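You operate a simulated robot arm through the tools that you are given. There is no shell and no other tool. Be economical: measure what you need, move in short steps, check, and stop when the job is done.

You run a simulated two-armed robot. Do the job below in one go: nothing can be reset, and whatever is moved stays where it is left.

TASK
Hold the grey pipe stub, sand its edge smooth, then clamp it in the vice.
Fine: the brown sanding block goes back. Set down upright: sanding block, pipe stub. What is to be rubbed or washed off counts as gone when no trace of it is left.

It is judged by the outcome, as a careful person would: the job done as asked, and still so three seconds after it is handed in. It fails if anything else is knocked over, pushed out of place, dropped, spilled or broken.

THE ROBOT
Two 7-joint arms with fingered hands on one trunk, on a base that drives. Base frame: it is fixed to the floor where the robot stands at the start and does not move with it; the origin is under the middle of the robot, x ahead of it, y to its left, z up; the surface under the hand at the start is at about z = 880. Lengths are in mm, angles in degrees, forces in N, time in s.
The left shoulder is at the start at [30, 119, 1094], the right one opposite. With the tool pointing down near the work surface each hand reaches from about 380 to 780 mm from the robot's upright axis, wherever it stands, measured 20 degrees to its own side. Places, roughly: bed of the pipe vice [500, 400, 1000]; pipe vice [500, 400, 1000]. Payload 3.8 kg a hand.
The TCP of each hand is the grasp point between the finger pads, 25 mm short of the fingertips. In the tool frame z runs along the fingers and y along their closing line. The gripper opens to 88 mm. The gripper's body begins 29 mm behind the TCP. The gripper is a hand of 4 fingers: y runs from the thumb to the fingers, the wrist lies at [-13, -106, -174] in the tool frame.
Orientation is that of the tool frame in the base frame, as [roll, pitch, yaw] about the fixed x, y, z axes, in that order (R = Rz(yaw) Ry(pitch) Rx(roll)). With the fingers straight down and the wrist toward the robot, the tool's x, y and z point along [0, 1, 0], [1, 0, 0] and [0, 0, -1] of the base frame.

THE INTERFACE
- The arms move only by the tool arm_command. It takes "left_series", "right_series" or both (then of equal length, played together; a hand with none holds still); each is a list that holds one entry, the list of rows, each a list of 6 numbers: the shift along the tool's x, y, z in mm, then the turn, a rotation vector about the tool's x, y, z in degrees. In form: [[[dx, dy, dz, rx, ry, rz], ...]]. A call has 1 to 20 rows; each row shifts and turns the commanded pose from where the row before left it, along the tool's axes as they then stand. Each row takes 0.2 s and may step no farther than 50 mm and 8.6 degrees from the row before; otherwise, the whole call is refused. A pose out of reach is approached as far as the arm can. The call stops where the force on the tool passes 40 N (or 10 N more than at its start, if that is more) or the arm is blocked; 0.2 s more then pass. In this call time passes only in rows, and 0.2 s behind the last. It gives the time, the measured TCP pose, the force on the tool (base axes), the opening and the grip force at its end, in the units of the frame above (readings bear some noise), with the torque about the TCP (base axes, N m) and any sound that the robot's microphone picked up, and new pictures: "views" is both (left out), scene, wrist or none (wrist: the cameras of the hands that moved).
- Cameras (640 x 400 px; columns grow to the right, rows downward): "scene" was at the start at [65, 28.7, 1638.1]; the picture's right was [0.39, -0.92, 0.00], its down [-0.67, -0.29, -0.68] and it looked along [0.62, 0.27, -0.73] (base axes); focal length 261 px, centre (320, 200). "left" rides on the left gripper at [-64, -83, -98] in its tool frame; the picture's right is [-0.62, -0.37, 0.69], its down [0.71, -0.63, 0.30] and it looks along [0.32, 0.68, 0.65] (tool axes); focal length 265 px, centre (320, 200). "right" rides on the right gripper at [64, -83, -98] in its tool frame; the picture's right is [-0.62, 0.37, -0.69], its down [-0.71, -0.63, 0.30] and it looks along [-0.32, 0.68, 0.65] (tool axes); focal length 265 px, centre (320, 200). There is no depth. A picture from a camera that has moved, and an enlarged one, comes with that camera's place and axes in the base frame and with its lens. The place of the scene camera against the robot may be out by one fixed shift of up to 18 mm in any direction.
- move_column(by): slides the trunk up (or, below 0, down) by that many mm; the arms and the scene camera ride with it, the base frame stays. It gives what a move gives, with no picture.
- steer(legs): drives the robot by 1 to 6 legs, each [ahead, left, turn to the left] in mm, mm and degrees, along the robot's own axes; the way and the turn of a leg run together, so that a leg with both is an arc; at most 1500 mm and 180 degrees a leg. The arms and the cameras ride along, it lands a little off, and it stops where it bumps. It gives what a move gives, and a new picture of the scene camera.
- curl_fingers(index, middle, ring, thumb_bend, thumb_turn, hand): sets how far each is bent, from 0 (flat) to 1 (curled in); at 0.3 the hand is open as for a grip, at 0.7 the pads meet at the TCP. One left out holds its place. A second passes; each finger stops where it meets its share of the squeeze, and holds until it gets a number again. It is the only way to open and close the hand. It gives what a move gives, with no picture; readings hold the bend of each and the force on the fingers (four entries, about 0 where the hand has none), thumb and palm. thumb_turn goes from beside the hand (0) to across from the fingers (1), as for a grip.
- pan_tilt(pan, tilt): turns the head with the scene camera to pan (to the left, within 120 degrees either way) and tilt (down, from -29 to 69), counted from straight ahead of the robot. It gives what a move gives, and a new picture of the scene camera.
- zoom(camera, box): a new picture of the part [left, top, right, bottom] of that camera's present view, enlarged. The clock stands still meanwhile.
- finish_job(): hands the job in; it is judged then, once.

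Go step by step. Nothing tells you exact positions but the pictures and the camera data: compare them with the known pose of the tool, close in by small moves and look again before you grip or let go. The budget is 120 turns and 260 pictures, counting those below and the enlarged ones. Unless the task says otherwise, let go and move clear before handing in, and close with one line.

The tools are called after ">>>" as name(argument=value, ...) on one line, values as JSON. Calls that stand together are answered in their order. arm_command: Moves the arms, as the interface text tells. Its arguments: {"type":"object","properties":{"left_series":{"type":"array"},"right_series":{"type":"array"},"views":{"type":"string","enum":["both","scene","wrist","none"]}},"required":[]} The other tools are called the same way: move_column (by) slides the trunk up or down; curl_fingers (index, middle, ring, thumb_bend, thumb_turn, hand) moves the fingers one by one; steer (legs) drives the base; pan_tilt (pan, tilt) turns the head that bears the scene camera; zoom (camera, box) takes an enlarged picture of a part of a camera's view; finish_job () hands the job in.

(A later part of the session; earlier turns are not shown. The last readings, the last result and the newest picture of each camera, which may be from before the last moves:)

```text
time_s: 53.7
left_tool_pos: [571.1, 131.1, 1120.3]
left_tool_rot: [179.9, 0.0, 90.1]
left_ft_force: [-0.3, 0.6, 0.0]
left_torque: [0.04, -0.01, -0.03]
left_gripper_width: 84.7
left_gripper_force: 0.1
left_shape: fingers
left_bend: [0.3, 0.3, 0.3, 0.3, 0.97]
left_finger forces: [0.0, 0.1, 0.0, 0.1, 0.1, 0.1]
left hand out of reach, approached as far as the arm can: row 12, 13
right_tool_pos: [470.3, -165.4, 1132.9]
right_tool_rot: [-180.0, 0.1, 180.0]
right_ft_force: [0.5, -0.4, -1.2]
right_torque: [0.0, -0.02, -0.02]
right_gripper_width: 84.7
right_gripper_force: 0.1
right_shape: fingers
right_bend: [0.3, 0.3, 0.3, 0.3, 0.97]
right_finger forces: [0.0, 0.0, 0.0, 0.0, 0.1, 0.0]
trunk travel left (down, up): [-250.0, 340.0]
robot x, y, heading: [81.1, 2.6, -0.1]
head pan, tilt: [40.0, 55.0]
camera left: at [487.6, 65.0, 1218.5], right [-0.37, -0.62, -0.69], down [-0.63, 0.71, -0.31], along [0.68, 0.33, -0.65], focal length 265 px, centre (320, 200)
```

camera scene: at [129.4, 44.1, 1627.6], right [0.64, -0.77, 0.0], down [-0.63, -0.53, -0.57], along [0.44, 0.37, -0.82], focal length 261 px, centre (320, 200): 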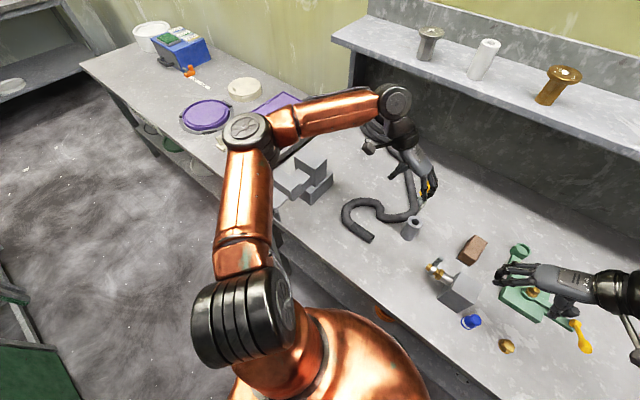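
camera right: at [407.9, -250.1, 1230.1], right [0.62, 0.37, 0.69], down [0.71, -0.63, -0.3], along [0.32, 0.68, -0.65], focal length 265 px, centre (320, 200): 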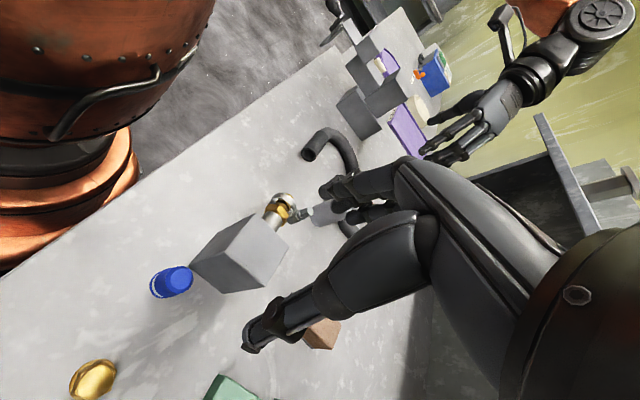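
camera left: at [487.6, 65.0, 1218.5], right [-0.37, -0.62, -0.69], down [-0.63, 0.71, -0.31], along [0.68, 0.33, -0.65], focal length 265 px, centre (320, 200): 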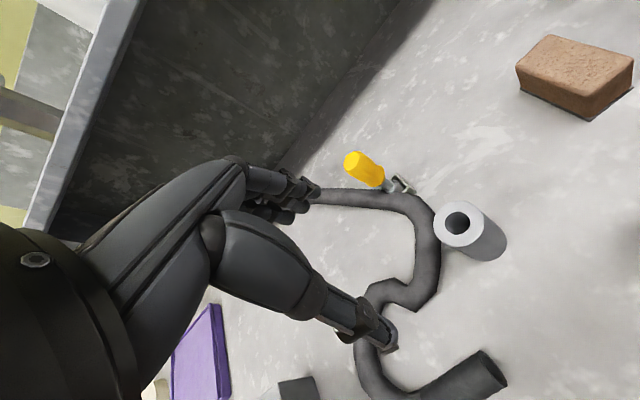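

It reports a reach limit, likely from the arm's current posture. I'll retreat toward the robot and come back to reset the posture.

>>> arm_command(left_series=[[[30, -30, -20, 0, 0, 0], [30, -30, -20, 0, 0, 0], [30, -30, -20, 0, 0, 0], [20, -30, -20, 0, 0, 0], [-30, 30, 0, 0, 0, 0], [-40, 25, 5, 0, 0, 0], [-40, 25, 5, 0, 0, 0], [-40, 25, 5, 0, 0, 0]]], views="both")

```text
time_s: 55.5
left_tool_pos: [537.1, 124.2, 1188.7]
left_tool_rot: [179.9, 0.0, 90.0]
left_ft_force: [-0.4, -0.6, 0.1]
left_torque: [-0.01, -0.03, -0.03]
left_gripper_width: 84.3
left_gripper_force: 0.1
left_shape: fingers
left_bend: [0.3, 0.3, 0.3, 0.3, 0.97]
left_finger forces: [0.0, 0.0, 0.0, 0.1, 0.1, 0.0]
left hand out of reach, approached as far as the arm can: row 8
right_tool_pos: [470.5, -165.4, 1133.1]
right_tool_rot: [-180.0, -0.1, 180.0]
right_ft_force: [0.0, -0.5, 0.0]
right_torque: [0.0, -0.02, -0.01]
right_gripper_width: 84.3
right_gripper_force: 0.1
right_shape: fingers
right_bend: [0.3, 0.3, 0.3, 0.3, 0.97]
right_finger forces: [0.0, 0.0, 0.0, 0.0, 0.0, 0.0]
trunk travel left (down, up): [-250.0, 340.0]
robot x, y, heading: [84.1, -0.1, 0.1]
head pan, tilt: [40.0, 55.0]
camera scene: at [126.9, 43.5, 1627.8], right [0.64, -0.77, 0.0], down [-0.63, -0.53, -0.57], along [0.44, 0.37, -0.82], focal length 261 px, centre (320, 200)
camera left: at [453.2, 59.9, 1288.3], right [-0.37, -0.62, -0.69], down [-0.63, 0.71, -0.3], along [0.68, 0.33, -0.65], focal length 265 px, centre (320, 200)
```

scene: 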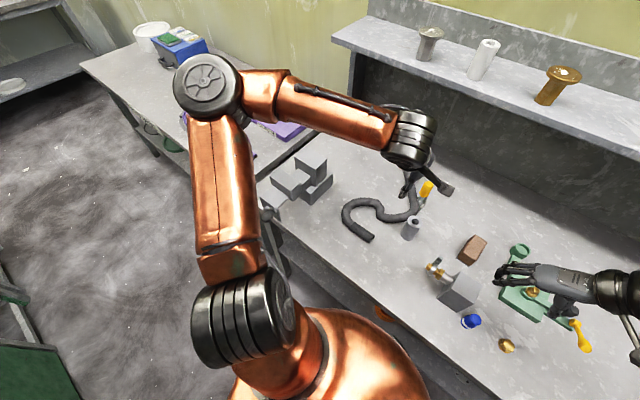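
left: 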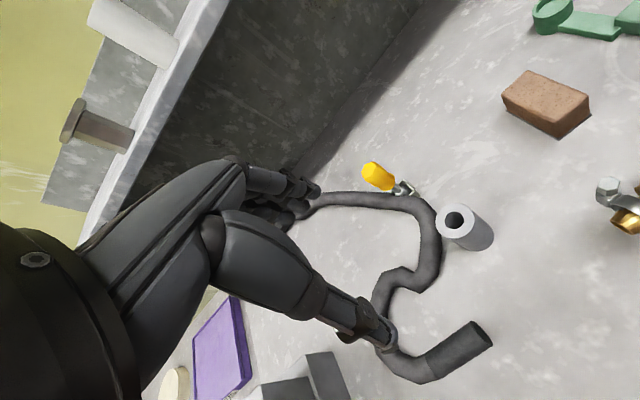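

A wrist limit shows at this heading; a 45° hand yaw should suit the arm better. I'll turn there and move over the stub.

>>> arm_command(left_series=[[[0, 0, 0, 0, 0, 8.5], [0, 0, 0, 0, 0, 8.5], [0, 0, 0, 0, 0, 8.5], [0, 0, 0, 0, 0, 8.5], [0, 0, 0, 0, 0, 8.5], [3.1, 18.5, 25, 0, 0, 0], [3.1, 18.5, 25, 0, 0, 0], [3.1, 18.5, 25, 0, 0, 0], [3.1, 18.5, 25, 0, 0, 0]]], views="wrist")

```text
time_s: 57.5
left_tool_pos: [598.3, 89.5, 1087.8]
left_tool_rot: [180.0, -0.2, 47.6]
left_ft_force: [-0.1, -0.2, -0.3]
left_torque: [0.0, 0.01, 0.0]
left_gripper_width: 84.5
left_gripper_force: 0.0
left_shape: fingers
left_bend: [0.3, 0.3, 0.3, 0.3, 0.97]
left_finger forces: [0.1, 0.0, 0.1, 0.0, 0.0, 0.0]
left hand out of reach, approached as far as the arm can: row 9
right_tool_pos: [470.4, -166.4, 1132.0]
right_tool_rot: [180.0, -0.1, -179.9]
right_ft_force: [-0.6, -0.8, 0.8]
right_torque: [0.01, -0.03, 0.03]
right_gripper_width: 84.5
right_gripper_force: 0.1
right_shape: fingers
right_bend: [0.3, 0.3, 0.3, 0.3, 0.97]
right_finger forces: [0.1, 0.0, 0.0, 0.0, 0.1, 0.0]
trunk travel left (down, up): [-250.0, 340.0]
robot x, y, heading: [79.9, 0.4, 0.0]
head pan, tilt: [40.0, 55.0]
camera left: at [492.6, 97.5, 1186.7], right [-0.69, -0.21, -0.69], down [0.02, 0.95, -0.3], along [0.72, -0.22, -0.65], focal length 265 px, centre (320, 200)
```

left: 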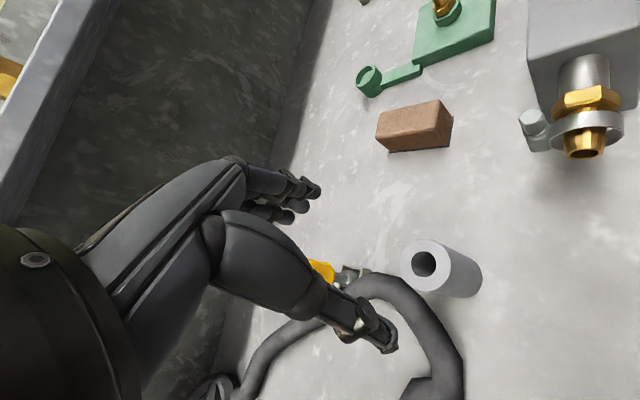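

I'm just at the limit here because the stub lies nearly in front of the robot. I'll drive 120 mm to the right so it falls naturally to the left arm.

>>> steer(legs=[[0, -120, 0]])

>>> arm_command(left_series=[[[38, -35, 0, 0, 0, 0], [38, -35, 0, 0, 0, 0], [0, 0, 0, 0, 0, -8.5], [0, 0, 0, 0, 0, -8.5], [0, 0, 0, 0, 0, -8.5], [0, 0, 0, 0, 0, -8.5], [0, 0, 0, 0, 0, -8.5]]], views="wrist")

```text
time_s: 58.7
left_tool_pos: [598.0, -33.4, 1087.5]
left_tool_rot: [179.9, 0.1, 47.5]
left_ft_force: [0.6, -0.2, -0.3]
left_torque: [-0.02, 0.0, 0.03]
left_gripper_width: 84.6
left_gripper_force: 0.0
left_shape: fingers
left_bend: [0.3, 0.3, 0.3, 0.3, 0.97]
left_finger forces: [0.0, 0.0, 0.1, 0.1, 0.0, 0.0]
right_tool_pos: [471.1, -288.5, 1132.0]
right_tool_rot: [179.9, 0.0, -179.9]
right_ft_force: [0.3, 0.1, 0.3]
right_torque: [0.01, 0.01, -0.01]
right_gripper_width: 84.6
right_gripper_force: 0.0
right_shape: fingers
right_bend: [0.3, 0.3, 0.3, 0.3, 0.97]
right_finger forces: [0.0, 0.1, 0.0, 0.0, 0.0, 0.0]
trunk travel left (down, up): [-250.0, 340.0]
robot x, y, heading: [82.3, -121.5, -0.1]
head pan, tilt: [40.0, 55.0]
camera scene: at [127.7, -79.4, 1627.8], right [0.64, -0.77, 0.0], down [-0.63, -0.53, -0.57], along [0.44, 0.37, -0.82], focal length 261 px, centre (320, 200)
```

scene: 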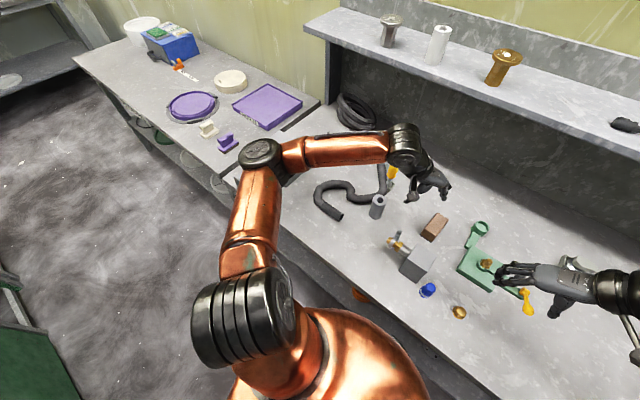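

```text
refused: row 1 steps farther than a row can; nothing moved
```

I'll redo that with smaller steps.

>>> arm_command(left_series=[[[29, -25.6, 0, 0, 0, 0], [29, -25.6, 0, 0, 0, 0], [29, -25.6, 0, 0, 0, 0], [0, 0, 0, 0, 0, -8.5], [0, 0, 0, 0, 0, -8.5], [0, 0, 0, 0, 0, -8.5], [0, 0, 0, 0, 0, -8.5], [0, 0, 0, 0, 0, -8.5]]], views="wrist")

```text
time_s: 60.5
left_tool_pos: [600.8, 84.4, 1087.0]
left_tool_rot: [179.9, 0.1, 90.0]
left_ft_force: [0.3, 0.4, 0.0]
left_torque: [0.0, -0.01, 0.0]
left_gripper_width: 84.7
left_gripper_force: 0.0
left_shape: fingers
left_bend: [0.3, 0.3, 0.3, 0.3, 0.97]
left_finger forces: [0.1, 0.0, 0.0, 0.0, 0.1, 0.0]
right_tool_pos: [472.2, -287.6, 1132.6]
right_tool_rot: [-180.0, 0.1, -180.0]
right_ft_force: [-0.2, 0.7, -0.2]
right_torque: [-0.01, -0.02, -0.01]
right_gripper_width: 84.3
right_gripper_force: 0.1
right_shape: fingers
right_bend: [0.3, 0.3, 0.3, 0.3, 0.97]
right_finger forces: [0.0, 0.0, 0.1, 0.0, 0.0, 0.0]
trunk travel left (down, up): [-250.0, 340.0]
robot x, y, heading: [79.3, -121.1, 0.1]
head pan, tilt: [40.0, 55.0]
camera left: at [516.1, 19.1, 1186.6], right [-0.37, -0.62, -0.69], down [-0.63, 0.71, -0.31], along [0.68, 0.33, -0.65], focal length 265 px, centre (320, 200)
```

left: 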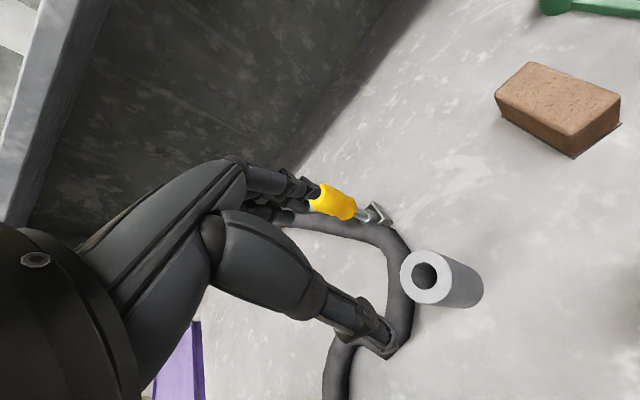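

The stub reads about [596, 82]. I'll turn the fingers 30° away from the screwdriver and come down partway.

>>> arm_command(left_series=[[[0, 0, 0, 0, 0, 8], [0, 0, 0, 0, 0, 8], [0, 0, 0, 0, 0, 8], [0, 0, 0, 0, 0, 6], [-3.2, -1.6, 40, 0, 0, 0], [0, 0, 42, 0, 0, 0]]], views="wrist")

>>> zoom(camera="scene", box=[330, 130, 490, 230])

```text
time_s: 61.9
left_tool_pos: [598.1, 82.5, 1005.9]
left_tool_rot: [179.8, 0.0, 60.0]
left_ft_force: [0.0, 0.0, -1.1]
left_torque: [0.03, -0.02, 0.0]
left_gripper_width: 84.8
left_gripper_force: 0.0
left_shape: fingers
left_bend: [0.3, 0.3, 0.3, 0.3, 0.97]
left_finger forces: [0.0, 0.0, 0.1, 0.0, 0.0, 0.0]
right_tool_pos: [472.3, -287.0, 1132.5]
right_tool_rot: [180.0, 0.0, -179.9]
right_ft_force: [0.2, 0.3, 0.3]
right_torque: [0.02, 0.0, 0.03]
right_gripper_width: 84.6
right_gripper_force: 0.0
right_shape: fingers
right_bend: [0.3, 0.3, 0.3, 0.3, 0.97]
right_finger forces: [0.1, 0.1, 0.0, 0.0, 0.0, 0.0]
trunk travel left (down, up): [-250.0, 340.0]
robot x, y, heading: [82.5, -121.7, 0.1]
head pan, tilt: [40.0, 55.0]
camera left: at [492.7, 67.5, 1104.6], right [-0.63, -0.35, -0.69], down [-0.19, 0.93, -0.31], along [0.76, -0.06, -0.65], focal length 265 px, centre (320, 200)
```

left: 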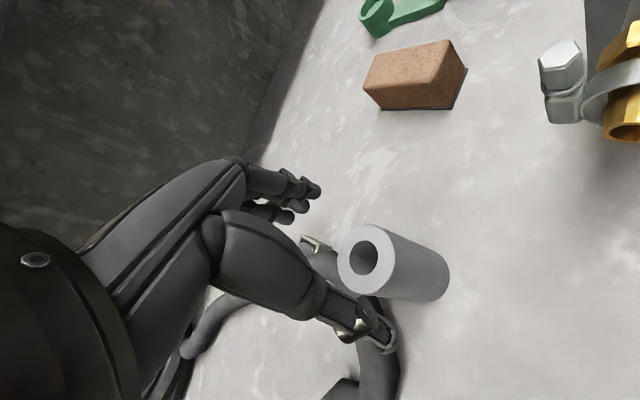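

```text
4.00 times, centred on (410, 180) of scene
camera zoom: at [128.2, -77.4, 1627.7], right [0.64, -0.77, 0.0], down [-0.63, -0.53, -0.57], along [0.44, 0.37, -0.82], focal length 1044 px, centre (-40, 280)
```

zoom: 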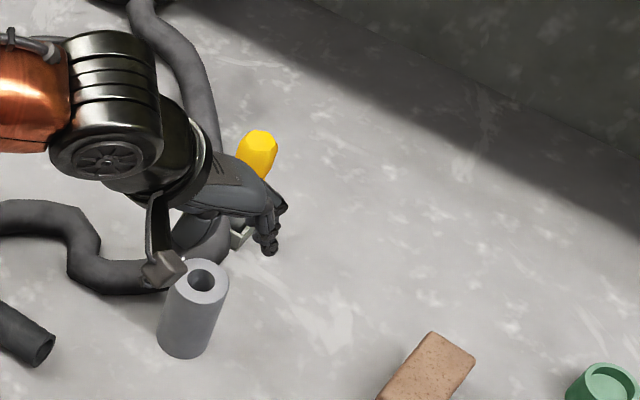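

The stub centre is about 4 mm nearer than the TCP. I'll correct and lower to z 956 (grip near the top).

>>> arm_command(left_series=[[[-2.4, -3.2, 10, 0, 0, 0], [0, 0, 20, 0, 0, 0], [0, 0, 20, 0, 0, 0]]], views="wrist")

>>> zoom(camera="scene", box=[330, 130, 490, 230])

```text
time_s: 62.7
left_tool_pos: [592.7, 80.9, 953.6]
left_tool_rot: [179.9, 0.0, 60.1]
left_ft_force: [-0.9, 0.0, -0.6]
left_torque: [0.01, 0.02, -0.01]
left_gripper_width: 84.6
left_gripper_force: 0.1
left_shape: fingers
left_bend: [0.3, 0.3, 0.3, 0.3, 0.97]
left_finger forces: [0.0, 0.1, 0.0, 0.1, 0.0, 0.0]
right_tool_pos: [471.3, -286.4, 1132.7]
right_tool_rot: [-179.9, 0.0, -179.8]
right_ft_force: [0.2, 0.3, -0.3]
right_torque: [0.0, 0.03, 0.01]
right_gripper_width: 84.2
right_gripper_force: 0.1
right_shape: fingers
right_bend: [0.3, 0.3, 0.3, 0.3, 0.97]
right_finger forces: [0.1, 0.1, 0.0, 0.1, 0.0, 0.0]
trunk travel left (down, up): [-250.0, 340.0]
robot x, y, heading: [81.9, -121.4, -0.0]
head pan, tilt: [40.0, 55.0]
camera left: at [488.0, 66.3, 1054.4], right [-0.63, -0.35, -0.69], down [-0.19, 0.93, -0.31], along [0.76, -0.06, -0.65], focal length 265 px, centre (320, 200)
```

left: 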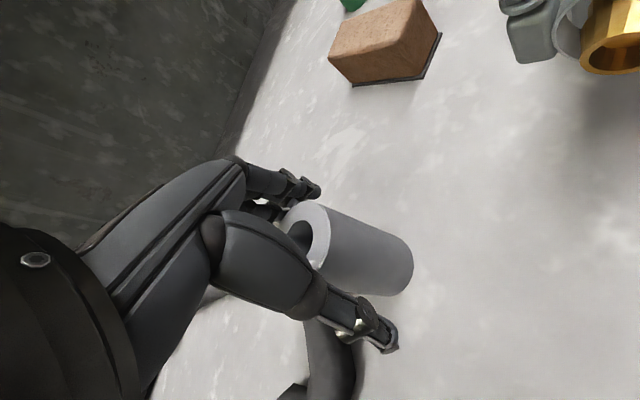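

```text
4.00 times, centred on (410, 180) of scene
camera zoom: at [127.8, -77.6, 1627.8], right [0.64, -0.77, 0.0], down [-0.63, -0.53, -0.57], along [0.44, 0.37, -0.82], focal length 1044 px, centre (-40, 280)
```

zoom: 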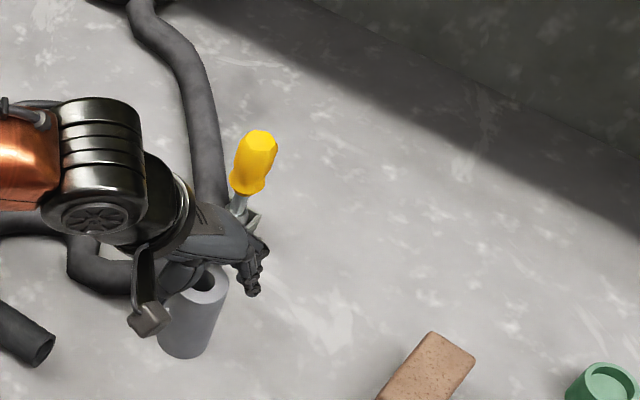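

The stub is centred in the hand. I'll close.

>>> curl_fingers(hand="left", index=0.6, middle=0.6, ring=0.6, thumb_bend=0.6)

>>> curl_fingers(hand="left", index=0.7, middle=0.7, ring=0.7, thumb_bend=0.7)

>>> arm_command(left_series=[[[0, 0, -10, 0, 0, 0], [0, 0, -30, 0, 0, 0], [0, 0, -40, 0, 0, 0], [0, 0, -40, 0, 0, 0], [0, 0, -40, 0, 0, 0]]], views="both")

```text
time_s: 63.7
left_tool_pos: [593.7, 79.5, 954.8]
left_tool_rot: [179.9, 0.0, 60.1]
left_ft_force: [0.8, -0.5, 0.0]
left_torque: [-0.02, -0.07, 0.02]
left_gripper_width: 35.8
left_gripper_force: 7.3
left_shape: fingers
left_bend: [0.54, 0.55, 0.6, 0.53, 0.97]
left_finger forces: [3.5, 3.5, 0.0, 0.0, 7.0, 0.0]
right_tool_pos: [470.6, -287.9, 1131.9]
right_tool_rot: [179.9, 0.0, -179.9]
right_ft_force: [-1.1, 0.9, -0.8]
right_torque: [0.01, 0.06, 0.03]
right_gripper_width: 84.6
right_gripper_force: 0.1
right_shape: fingers
right_bend: [0.3, 0.3, 0.3, 0.3, 0.97]
right_finger forces: [0.0, 0.0, 0.0, 0.0, 0.0, 0.0]
trunk travel left (down, up): [-250.0, 340.0]
robot x, y, heading: [81.0, -120.7, -0.0]
head pan, tilt: [40.0, 55.0]
```

```text
time_s: 64.7
left_tool_pos: [593.1, 80.7, 955.6]
left_tool_rot: [-180.0, 0.0, 60.0]
left_ft_force: [1.1, 0.4, 1.0]
left_torque: [-0.02, -0.1, -0.01]
left_gripper_width: 34.9
left_gripper_force: 15.1
left_shape: fingers
left_bend: [0.57, 0.6, 0.68, 0.53, 0.96]
left_finger forces: [7.5, 7.0, 1.2, 0.0, 15.0, 0.0]
right_tool_pos: [471.6, -287.4, 1132.1]
right_tool_rot: [180.0, 0.0, -179.9]
right_ft_force: [0.5, -0.4, 0.3]
right_torque: [0.03, 0.03, -0.01]
right_gripper_width: 84.8
right_gripper_force: 0.1
right_shape: fingers
right_bend: [0.3, 0.3, 0.3, 0.3, 0.97]
right_finger forces: [0.0, 0.0, 0.1, 0.1, 0.0, 0.0]
trunk travel left (down, up): [-250.0, 340.0]
robot x, y, heading: [83.8, -118.4, 0.0]
head pan, tilt: [40.0, 55.0]
```

```text
time_s: 65.9
left_tool_pos: [591.2, 79.3, 1114.8]
left_tool_rot: [179.9, 0.0, 60.0]
left_ft_force: [0.0, 0.0, -1.9]
left_torque: [-0.02, -0.05, -0.02]
left_gripper_width: 34.8
left_gripper_force: 15.1
left_shape: fingers
left_bend: [0.57, 0.61, 0.69, 0.53, 0.95]
left_finger forces: [7.2, 6.6, 1.3, 0.0, 14.6, 0.0]
right_tool_pos: [471.8, -288.0, 1132.9]
right_tool_rot: [180.0, 0.0, -179.9]
right_ft_force: [0.2, -0.1, 0.2]
right_torque: [0.0, -0.03, 0.0]
right_gripper_width: 84.8
right_gripper_force: 0.0
right_shape: fingers
right_bend: [0.3, 0.3, 0.3, 0.3, 0.97]
right_finger forces: [0.0, 0.1, 0.0, 0.0, 0.1, 0.0]
trunk travel left (down, up): [-250.0, 340.0]
robot x, y, heading: [83.2, -122.3, 0.0]
head pan, tilt: [40.0, 55.0]
camera scene: at [127.2, -78.4, 1627.8], right [0.64, -0.77, 0.0], down [-0.63, -0.53, -0.57], along [0.44, 0.37, -0.82], focal length 261 px, centre (320, 200)
camera left: at [486.7, 66.0, 1215.6], right [-0.63, -0.35, -0.69], down [-0.19, 0.93, -0.31], along [0.76, -0.06, -0.65], focal length 265 px, centre (320, 200)
```

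scene: 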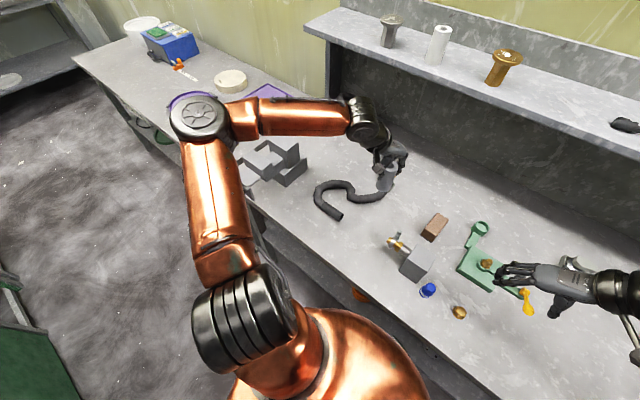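
left: 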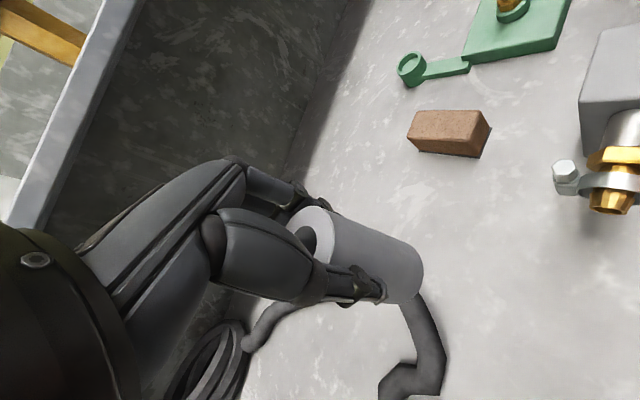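

The stub is securely held (about 2 N). I'll raise it, draw it in slightly, and drive left toward the vice.

>>> arm_command(left_series=[[[-10, -17.3, -35, 0, 0, 0], [-10, -17.3, -35, 0, 0, 0], [-10, -17.3, -35, 0, 0, 0]]], views="none")

>>> steer(legs=[[0, 250, 0]])

```text
time_s: 66.7
left_tool_pos: [531.8, 79.4, 1220.4]
left_tool_rot: [179.9, -0.1, 59.9]
left_ft_force: [0.0, 0.6, -1.2]
left_torque: [0.02, 0.01, -0.01]
left_gripper_width: 34.8
left_gripper_force: 14.6
left_shape: fingers
left_bend: [0.57, 0.61, 0.69, 0.53, 0.95]
left_finger forces: [7.2, 6.6, 1.2, 0.0, 14.6, 0.0]
right_tool_pos: [470.6, -288.3, 1132.1]
right_tool_rot: [-180.0, 0.0, -180.0]
right_ft_force: [0.0, 0.4, -0.1]
right_torque: [0.0, -0.01, -0.01]
right_gripper_width: 84.3
right_gripper_force: 0.1
right_shape: fingers
right_bend: [0.3, 0.3, 0.3, 0.3, 0.97]
right_finger forces: [0.0, 0.0, 0.1, 0.0, 0.0, 0.0]
trunk travel left (down, up): [-250.0, 340.0]
robot x, y, heading: [80.3, -122.1, 0.0]
head pan, tilt: [40.0, 55.0]
```

```text
time_s: 68.5
left_tool_pos: [532.7, 335.1, 1219.2]
left_tool_rot: [179.9, 0.2, 60.0]
left_ft_force: [0.0, -0.1, -1.3]
left_torque: [-0.03, 0.0, -0.02]
left_gripper_width: 35.0
left_gripper_force: 14.9
left_shape: fingers
left_bend: [0.57, 0.61, 0.69, 0.53, 0.95]
left_finger forces: [7.3, 6.6, 1.1, 0.0, 14.7, 0.1]
right_tool_pos: [470.7, -34.8, 1131.8]
right_tool_rot: [-179.9, 0.0, -179.9]
right_ft_force: [0.0, 0.7, -0.2]
right_torque: [-0.02, 0.01, -0.01]
right_gripper_width: 84.2
right_gripper_force: 0.2
right_shape: fingers
right_bend: [0.3, 0.3, 0.3, 0.3, 0.97]
right_finger forces: [0.1, 0.1, 0.0, 0.0, 0.0, 0.1]
trunk travel left (down, up): [-250.0, 340.0]
robot x, y, heading: [82.0, 129.9, -0.1]
head pan, tilt: [40.0, 55.0]
camera scene: at [127.4, 175.9, 1627.7], right [0.64, -0.77, 0.0], down [-0.63, -0.53, -0.57], along [0.44, 0.37, -0.82], focal length 261 px, centre (320, 200)
```

scene: 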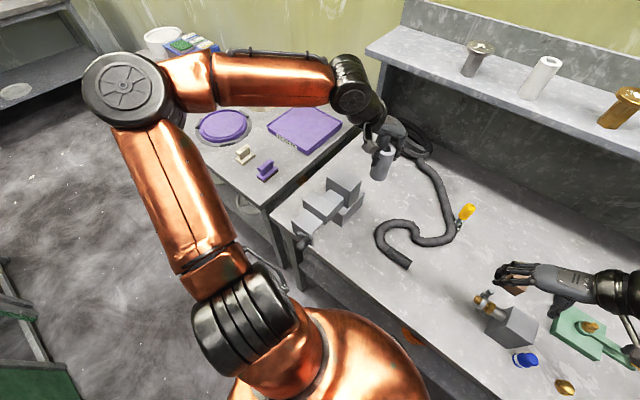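

Now near the vice. I'll zoom for a second triangulation view of the vice and the held stub.

>>> zoom(camera="scene", box=[290, 170, 370, 230])

>>> zoom(camera="scene", box=[340, 110, 420, 190])

>>> zoom(camera="right", box=[0, 0, 640, 400])

>>> zoom(camera="left", box=[0, 0, 640, 400])

```text
6.67 times, centred on (330, 200) of scene
camera zoom: at [127.4, 175.9, 1627.7], right [0.64, -0.77, 0.0], down [-0.63, -0.53, -0.57], along [0.44, 0.37, -0.82], focal length 1740 px, centre (253, 200)
```

zoom: 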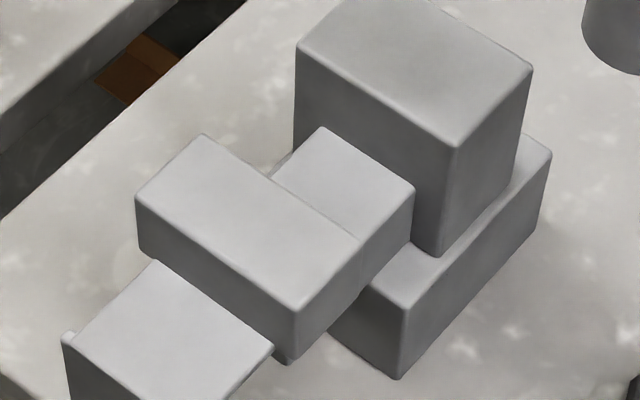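

```text
5.00 times, centred on (380, 150) of scene
camera zoom: at [127.4, 175.9, 1627.7], right [0.64, -0.77, 0.0], down [-0.63, -0.53, -0.57], along [0.44, 0.37, -0.82], focal length 1305 px, centre (20, 450)
```

zoom: 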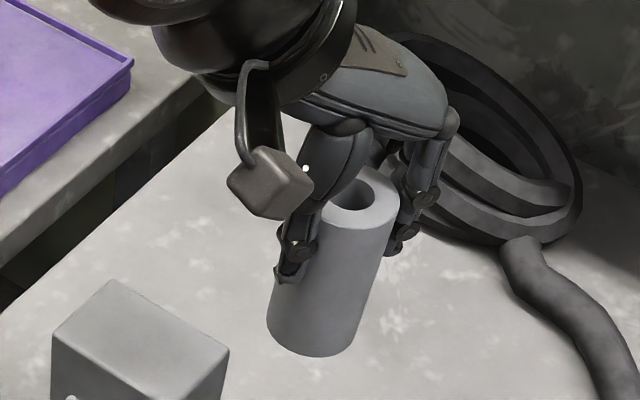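

```text
1.00 times, centred on (320, 200) of right (not enlarged: the box is as wide or as high as the picture)
camera zoom: at [406.8, -118.1, 1230.6], right [0.62, 0.37, 0.69], down [0.72, -0.63, -0.3], along [0.32, 0.68, -0.65], focal length 265 px, centre (320, 200)
```

zoom: 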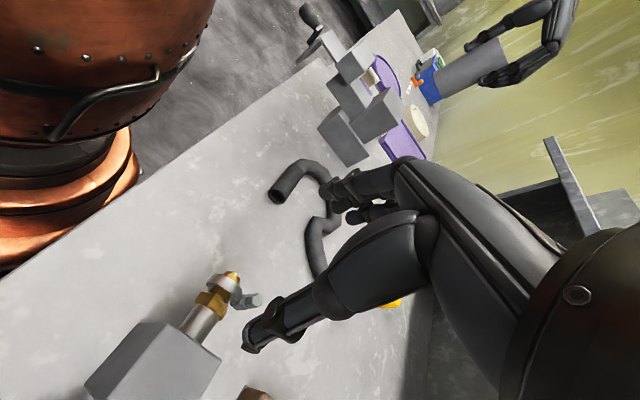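

```text
1.00 times, centred on (320, 200) of left (not enlarged: the box is as wide or as high as the picture)
camera zoom: at [427.3, 320.6, 1318.7], right [-0.63, -0.36, -0.69], down [-0.19, 0.93, -0.31], along [0.76, -0.06, -0.65], focal length 265 px, centre (320, 200)
```

zoom: 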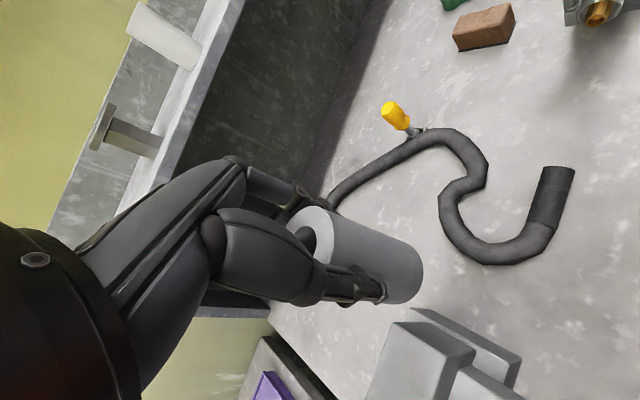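

Triangulating, the jaw tops are at z ≈ 1031, the bed at z ≈ 986, the gap spans x ≈ 456–518 and the bed y ≈ 416–469. I'll turn the hand to about 20° yaw and bring the stub above the gap centre.

>>> arm_command(left_series=[[[0, 0, 0, 0, 0, 8], [0, 0, 0, 0, 0, 8], [0, 0, 0, 0, 0, 8], [0, 0, 0, 0, 0, 8], [0, 0, 0, 0, 0, 8], [-1.5, -38.5, 0, 0, 0, 0], [-1.5, -38.5, 0, 0, 0, 0], [-1.5, -38.5, 0, 0, 0, 0]]], views="both")

```text
time_s: 70.3
left_tool_pos: [487.6, 441.9, 1218.5]
left_tool_rot: [179.8, -0.1, 20.1]
left_ft_force: [0.0, 0.1, -1.3]
left_torque: [0.01, -0.03, 0.0]
left_gripper_width: 34.6
left_gripper_force: 14.6
left_shape: fingers
left_bend: [0.58, 0.61, 0.69, 0.53, 0.95]
left_finger forces: [7.2, 6.6, 1.2, 0.1, 14.7, 0.0]
right_tool_pos: [470.8, -33.8, 1132.4]
right_tool_rot: [180.0, 0.0, -179.9]
right_ft_force: [0.0, 0.1, -0.1]
right_torque: [0.0, 0.0, 0.03]
right_gripper_width: 84.2
right_gripper_force: 0.0
right_shape: fingers
right_bend: [0.3, 0.3, 0.3, 0.3, 0.97]
right_finger forces: [0.1, 0.0, 0.0, 0.0, 0.0, 0.0]
trunk travel left (down, up): [-250.0, 340.0]
robot x, y, heading: [80.0, 135.1, 0.2]
head pan, tilt: [40.0, 55.0]
camera scene: at [126.4, 175.6, 1627.8], right [0.64, -0.77, 0.0], down [-0.63, -0.53, -0.57], along [0.44, 0.37, -0.82], focal length 261 px, centre (320, 200)
camera left: at [397.3, 498.3, 1318.1], right [-0.71, 0.13, -0.7], down [0.46, 0.84, -0.3], along [0.54, -0.53, -0.65], focal length 265 px, centre (320, 200)
```

scene: 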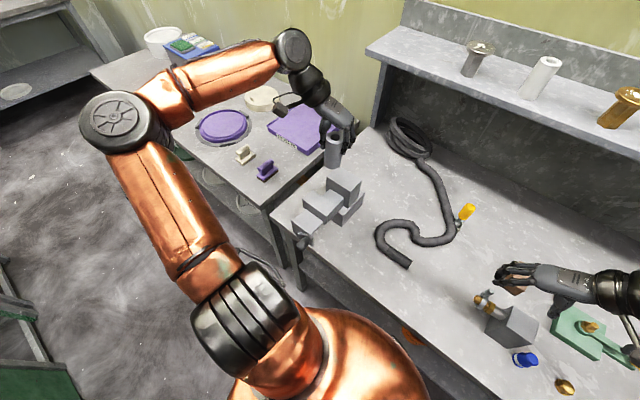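
left: 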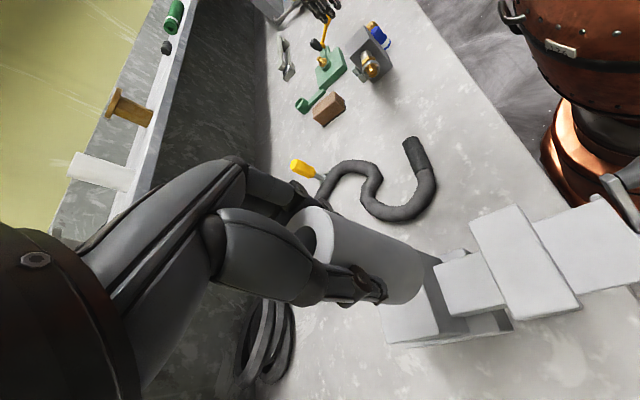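

I'll lower to about 15 mm above the jaw tops and check alignment from both cameras.

>>> arm_command(left_series=[[[0, 0, 34, 0, 0, 0], [0, 0, 33, 0, 0, 0], [0, 0, 30, 0, 0, 0]]], views="wrist")

>>> zoom(camera="scene", box=[280, 120, 400, 240])

>>> zoom(camera="right", box=[290, 20, 450, 180])

```text
time_s: 71.1
left_tool_pos: [488.6, 441.5, 1120.8]
left_tool_rot: [179.9, -0.2, 20.1]
left_ft_force: [-0.6, -0.5, -1.4]
left_torque: [-0.02, -0.01, -0.01]
left_gripper_width: 34.5
left_gripper_force: 14.8
left_shape: fingers
left_bend: [0.58, 0.61, 0.69, 0.53, 0.95]
left_finger forces: [7.2, 6.6, 1.2, 0.0, 14.6, 0.0]
right_tool_pos: [471.8, -34.6, 1133.0]
right_tool_rot: [-180.0, 0.0, -179.8]
right_ft_force: [0.5, 0.2, 0.7]
right_torque: [0.03, -0.01, 0.0]
right_gripper_width: 84.5
right_gripper_force: 0.1
right_shape: fingers
right_bend: [0.3, 0.3, 0.3, 0.3, 0.97]
right_finger forces: [0.0, 0.0, 0.0, 0.0, 0.1, 0.0]
trunk travel left (down, up): [-250.0, 340.0]
robot x, y, heading: [80.7, 130.1, 0.1]
head pan, tilt: [40.0, 55.0]
camera left: at [398.4, 497.6, 1220.6], right [-0.71, 0.13, -0.69], down [0.46, 0.84, -0.31], along [0.54, -0.53, -0.65], focal length 265 px, centre (320, 200)
```

left: 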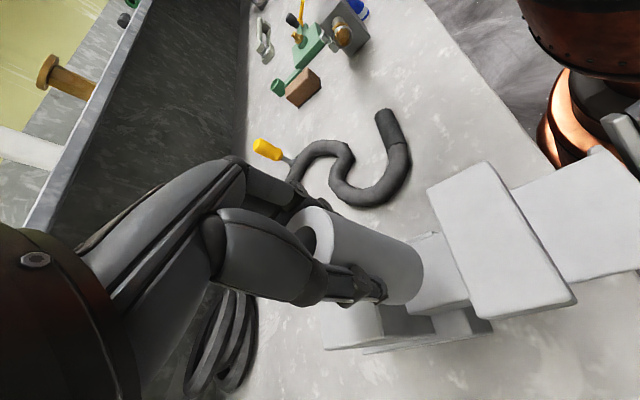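

```text
3.33 times, centred on (340, 180) of scene
camera zoom: at [127.7, 175.1, 1627.7], right [0.64, -0.77, 0.0], down [-0.63, -0.53, -0.57], along [0.44, 0.37, -0.82], focal length 870 px, centre (253, 267)
```

zoom: 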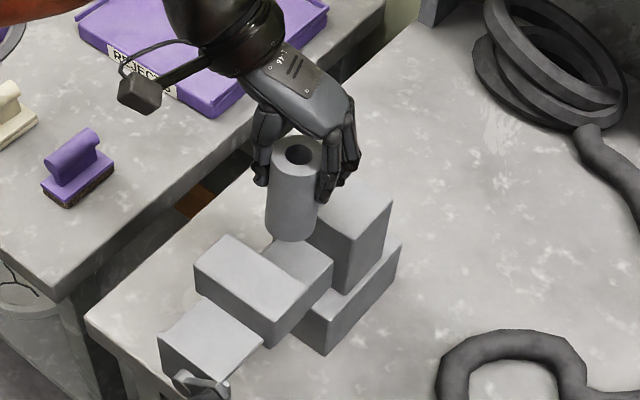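

```text
2.50 times, centred on (370, 100) of right
camera zoom: at [407.1, -118.7, 1230.4], right [0.62, 0.37, 0.69], down [0.72, -0.63, -0.3], along [0.32, 0.68, -0.65], focal length 664 px, centre (195, 450)
```

zoom: 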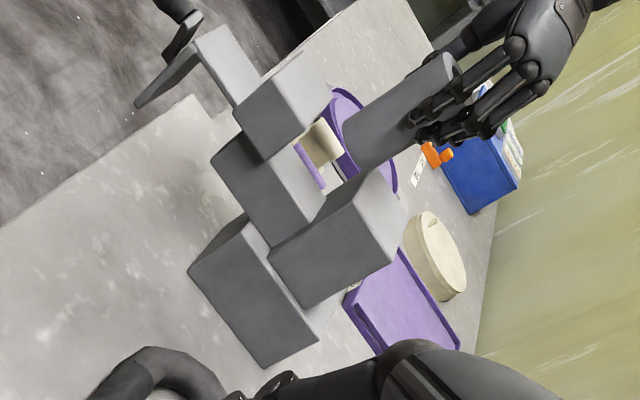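

Projection of the stub matches the picture and the gap clears it by 10–15 mm each side. I'll lower it in, then step gently to contact.

>>> arm_command(left_series=[[[-2, 0, 25, 0, 0, 0], [0, 0, 22, 0, 0, 0]]], views="wrist")

>>> zoom(camera="scene", box=[280, 120, 400, 240])

>>> zoom(camera="right", box=[290, 20, 450, 180])

```text
time_s: 71.7
left_tool_pos: [486.4, 441.2, 1073.7]
left_tool_rot: [180.0, -0.1, 20.1]
left_ft_force: [0.3, -0.7, -1.0]
left_torque: [-0.02, -0.02, -0.02]
left_gripper_width: 34.3
left_gripper_force: 15.1
left_shape: fingers
left_bend: [0.58, 0.61, 0.69, 0.53, 0.95]
left_finger forces: [7.1, 6.6, 1.2, 0.0, 14.4, 0.1]
right_tool_pos: [469.7, -35.2, 1132.2]
right_tool_rot: [-180.0, -0.1, -179.8]
right_ft_force: [-0.5, 0.2, -0.4]
right_torque: [-0.01, 0.01, -0.02]
right_gripper_width: 84.7
right_gripper_force: 0.1
right_shape: fingers
right_bend: [0.3, 0.3, 0.3, 0.3, 0.97]
right_finger forces: [0.0, 0.1, 0.1, 0.1, 0.0, 0.0]
trunk travel left (down, up): [-250.0, 340.0]
robot x, y, heading: [82.6, 127.3, 0.2]
head pan, tilt: [40.0, 55.0]
camera left: at [396.4, 496.5, 1173.9], right [-0.71, 0.13, -0.69], down [0.46, 0.84, -0.3], along [0.54, -0.53, -0.65], focal length 265 px, centre (320, 200)
```

left: 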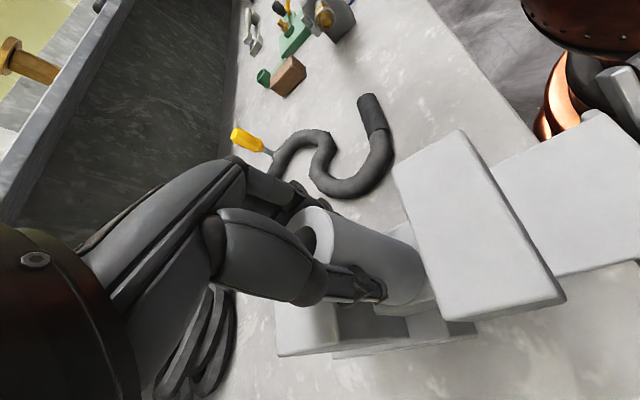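

```text
3.33 times, centred on (340, 180) of scene
camera zoom: at [127.5, 174.9, 1627.7], right [0.64, -0.77, 0.0], down [-0.63, -0.53, -0.57], along [0.44, 0.37, -0.82], focal length 870 px, centre (253, 267)
```

zoom: 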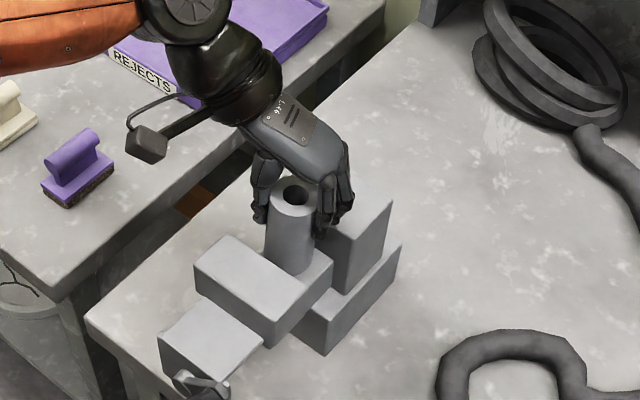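

```text
2.50 times, centred on (370, 100) of right
camera zoom: at [406.9, -118.8, 1230.4], right [0.62, 0.37, 0.69], down [0.72, -0.63, -0.3], along [0.32, 0.68, -0.65], focal length 664 px, centre (195, 450)
```

zoom: 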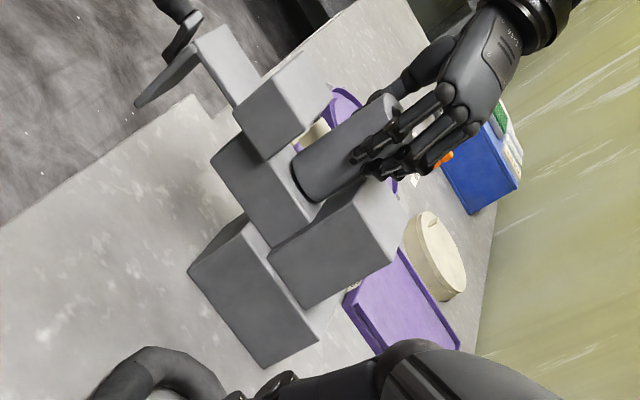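

It enters the gap cleanly. I'll step down until it rests.

>>> arm_command(left_series=[[[0, 0, 6, 0, 0, 0], [0, 0, 3, 0, 0, 0], [0, 0, 2, 0, 0, 0]]], views="none")

>>> zoom(camera="right", box=[330, 40, 430, 120])

```text
time_s: 72.5
left_tool_pos: [486.5, 439.5, 1067.3]
left_tool_rot: [179.8, -0.3, 20.1]
left_ft_force: [-2.6, 2.9, 26.7]
left_torque: [-0.09, -0.06, 0.01]
left_gripper_width: 35.0
left_gripper_force: 18.2
left_shape: fingers
left_bend: [0.59, 0.62, 0.7, 0.53, 0.95]
left_finger forces: [7.7, 7.7, 1.0, 0.0, 19.6, 0.1]
right_tool_pos: [469.8, -35.5, 1132.7]
right_tool_rot: [180.0, 0.1, -179.8]
right_ft_force: [0.4, 0.3, 0.1]
right_torque: [0.03, 0.01, -0.02]
right_gripper_width: 84.3
right_gripper_force: 0.0
right_shape: fingers
right_bend: [0.3, 0.3, 0.3, 0.3, 0.97]
right_finger forces: [0.0, 0.1, 0.0, 0.0, 0.0, 0.1]
trunk travel left (down, up): [-250.0, 340.0]
robot x, y, heading: [81.2, 133.4, 0.2]
head pan, tilt: [40.0, 55.0]
```

```text
5.00 times, centred on (380, 80) of right
camera zoom: at [404.8, -119.7, 1231.1], right [0.62, 0.37, 0.69], down [0.72, -0.63, -0.3], along [0.32, 0.68, -0.65], focal length 1327 px, centre (20, 800)
```

zoom: 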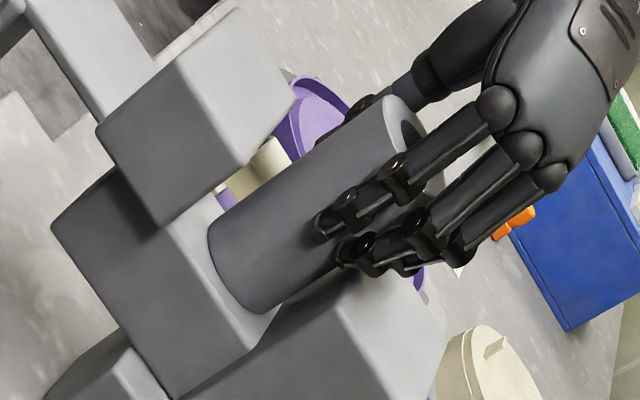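

It rests on the bed (27 N pressing). I'll ease off to remove the load, then check the jaws before letting go.

>>> arm_command(left_series=[[[0, 0, -2, 0, 0, 0], [0, 0, -1, 0, 0, 0]]], views="none")

>>> zoom(camera="scene", box=[300, 140, 370, 240])

```text
time_s: 73.1
left_tool_pos: [484.7, 439.5, 1067.2]
left_tool_rot: [179.9, -0.1, 20.0]
left_ft_force: [-1.0, -0.7, 14.4]
left_torque: [-0.2, -0.07, 0.0]
left_gripper_width: 34.7
left_gripper_force: 16.3
left_shape: fingers
left_bend: [0.59, 0.62, 0.7, 0.54, 0.95]
left_finger forces: [8.3, 7.7, 1.0, 0.0, 16.5, 0.1]
right_tool_pos: [470.5, -36.0, 1132.4]
right_tool_rot: [-180.0, 0.0, -179.9]
right_ft_force: [0.7, 0.0, -0.8]
right_torque: [-0.01, -0.02, -0.04]
right_gripper_width: 84.4
right_gripper_force: 0.0
right_shape: fingers
right_bend: [0.3, 0.3, 0.3, 0.3, 0.97]
right_finger forces: [0.0, 0.0, 0.0, 0.0, 0.0, 0.0]
trunk travel left (down, up): [-250.0, 340.0]
robot x, y, heading: [79.5, 130.5, 0.2]
head pan, tilt: [40.0, 55.0]
```

```text
4.00 times, centred on (335, 190) of scene
camera zoom: at [126.2, 173.8, 1627.8], right [0.64, -0.77, 0.0], down [-0.63, -0.53, -0.57], along [0.44, 0.37, -0.82], focal length 1044 px, centre (260, 240)
```

zoom: 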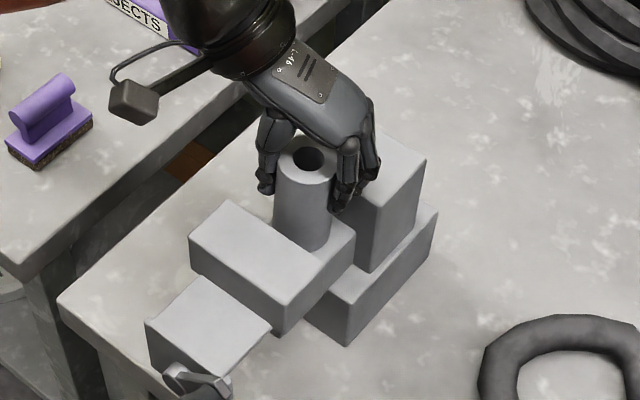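

I'll ease 3 mm more and release in stages.

>>> arm_command(left_series=[[[0, 0, -3, 0, 0, 0]]], views="none")

>>> curl_fingers(hand="left", index=0.48, middle=0.48, ring=0.48, thumb_bend=0.48)

>>> zoom(camera="scene", box=[300, 140, 370, 240])

```text
time_s: 73.5
left_tool_pos: [485.8, 441.3, 1068.0]
left_tool_rot: [180.0, 0.1, 20.0]
left_ft_force: [0.8, -0.5, 0.5]
left_torque: [-0.01, 0.02, 0.0]
left_gripper_width: 34.7
left_gripper_force: 14.5
left_shape: fingers
left_bend: [0.59, 0.62, 0.69, 0.54, 0.95]
left_finger forces: [7.2, 6.5, 0.9, 0.0, 13.6, 0.1]
right_tool_pos: [471.3, -34.2, 1132.5]
right_tool_rot: [179.9, 0.1, -179.8]
right_ft_force: [-0.3, 0.2, -0.1]
right_torque: [-0.02, 0.0, -0.02]
right_gripper_width: 84.7
right_gripper_force: 0.0
right_shape: fingers
right_bend: [0.3, 0.3, 0.3, 0.3, 0.97]
right_finger forces: [0.0, 0.1, 0.0, 0.1, 0.1, 0.0]
trunk travel left (down, up): [-250.0, 340.0]
robot x, y, heading: [81.5, 132.6, 0.2]
head pan, tilt: [40.0, 55.0]
```

```text
time_s: 74.5
left_tool_pos: [487.6, 440.5, 1070.1]
left_tool_rot: [179.9, -0.1, 20.1]
left_ft_force: [0.6, 0.4, 0.0]
left_torque: [0.01, 0.04, -0.02]
left_gripper_width: 46.3
left_gripper_force: 0.1
left_shape: fingers
left_bend: [0.48, 0.48, 0.48, 0.48, 0.97]
left_finger forces: [0.1, 0.0, 0.1, 0.1, 0.2, 0.0]
right_tool_pos: [471.8, -33.9, 1132.6]
right_tool_rot: [-180.0, -0.1, -179.9]
right_ft_force: [0.9, -0.2, 0.8]
right_torque: [0.02, 0.0, 0.01]
right_gripper_width: 84.5
right_gripper_force: 0.1
right_shape: fingers
right_bend: [0.3, 0.3, 0.3, 0.3, 0.97]
right_finger forces: [0.1, 0.0, 0.0, 0.0, 0.0, 0.0]
trunk travel left (down, up): [-250.0, 340.0]
robot x, y, heading: [79.9, 129.5, 0.1]
head pan, tilt: [40.0, 55.0]
```

```text
4.00 times, centred on (335, 190) of scene
camera zoom: at [127.3, 174.8, 1627.8], right [0.64, -0.77, 0.0], down [-0.63, -0.53, -0.57], along [0.44, 0.37, -0.82], focal length 1044 px, centre (260, 240)
```

zoom: 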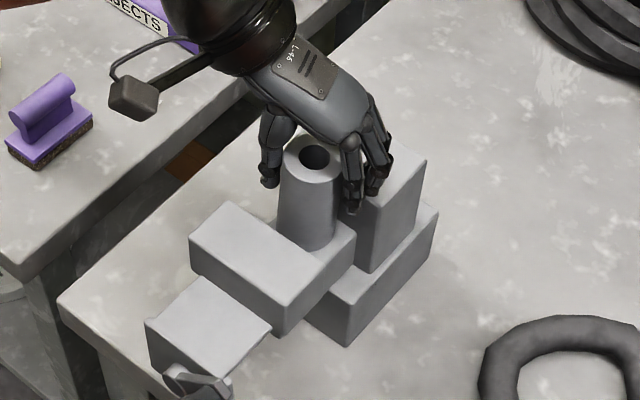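

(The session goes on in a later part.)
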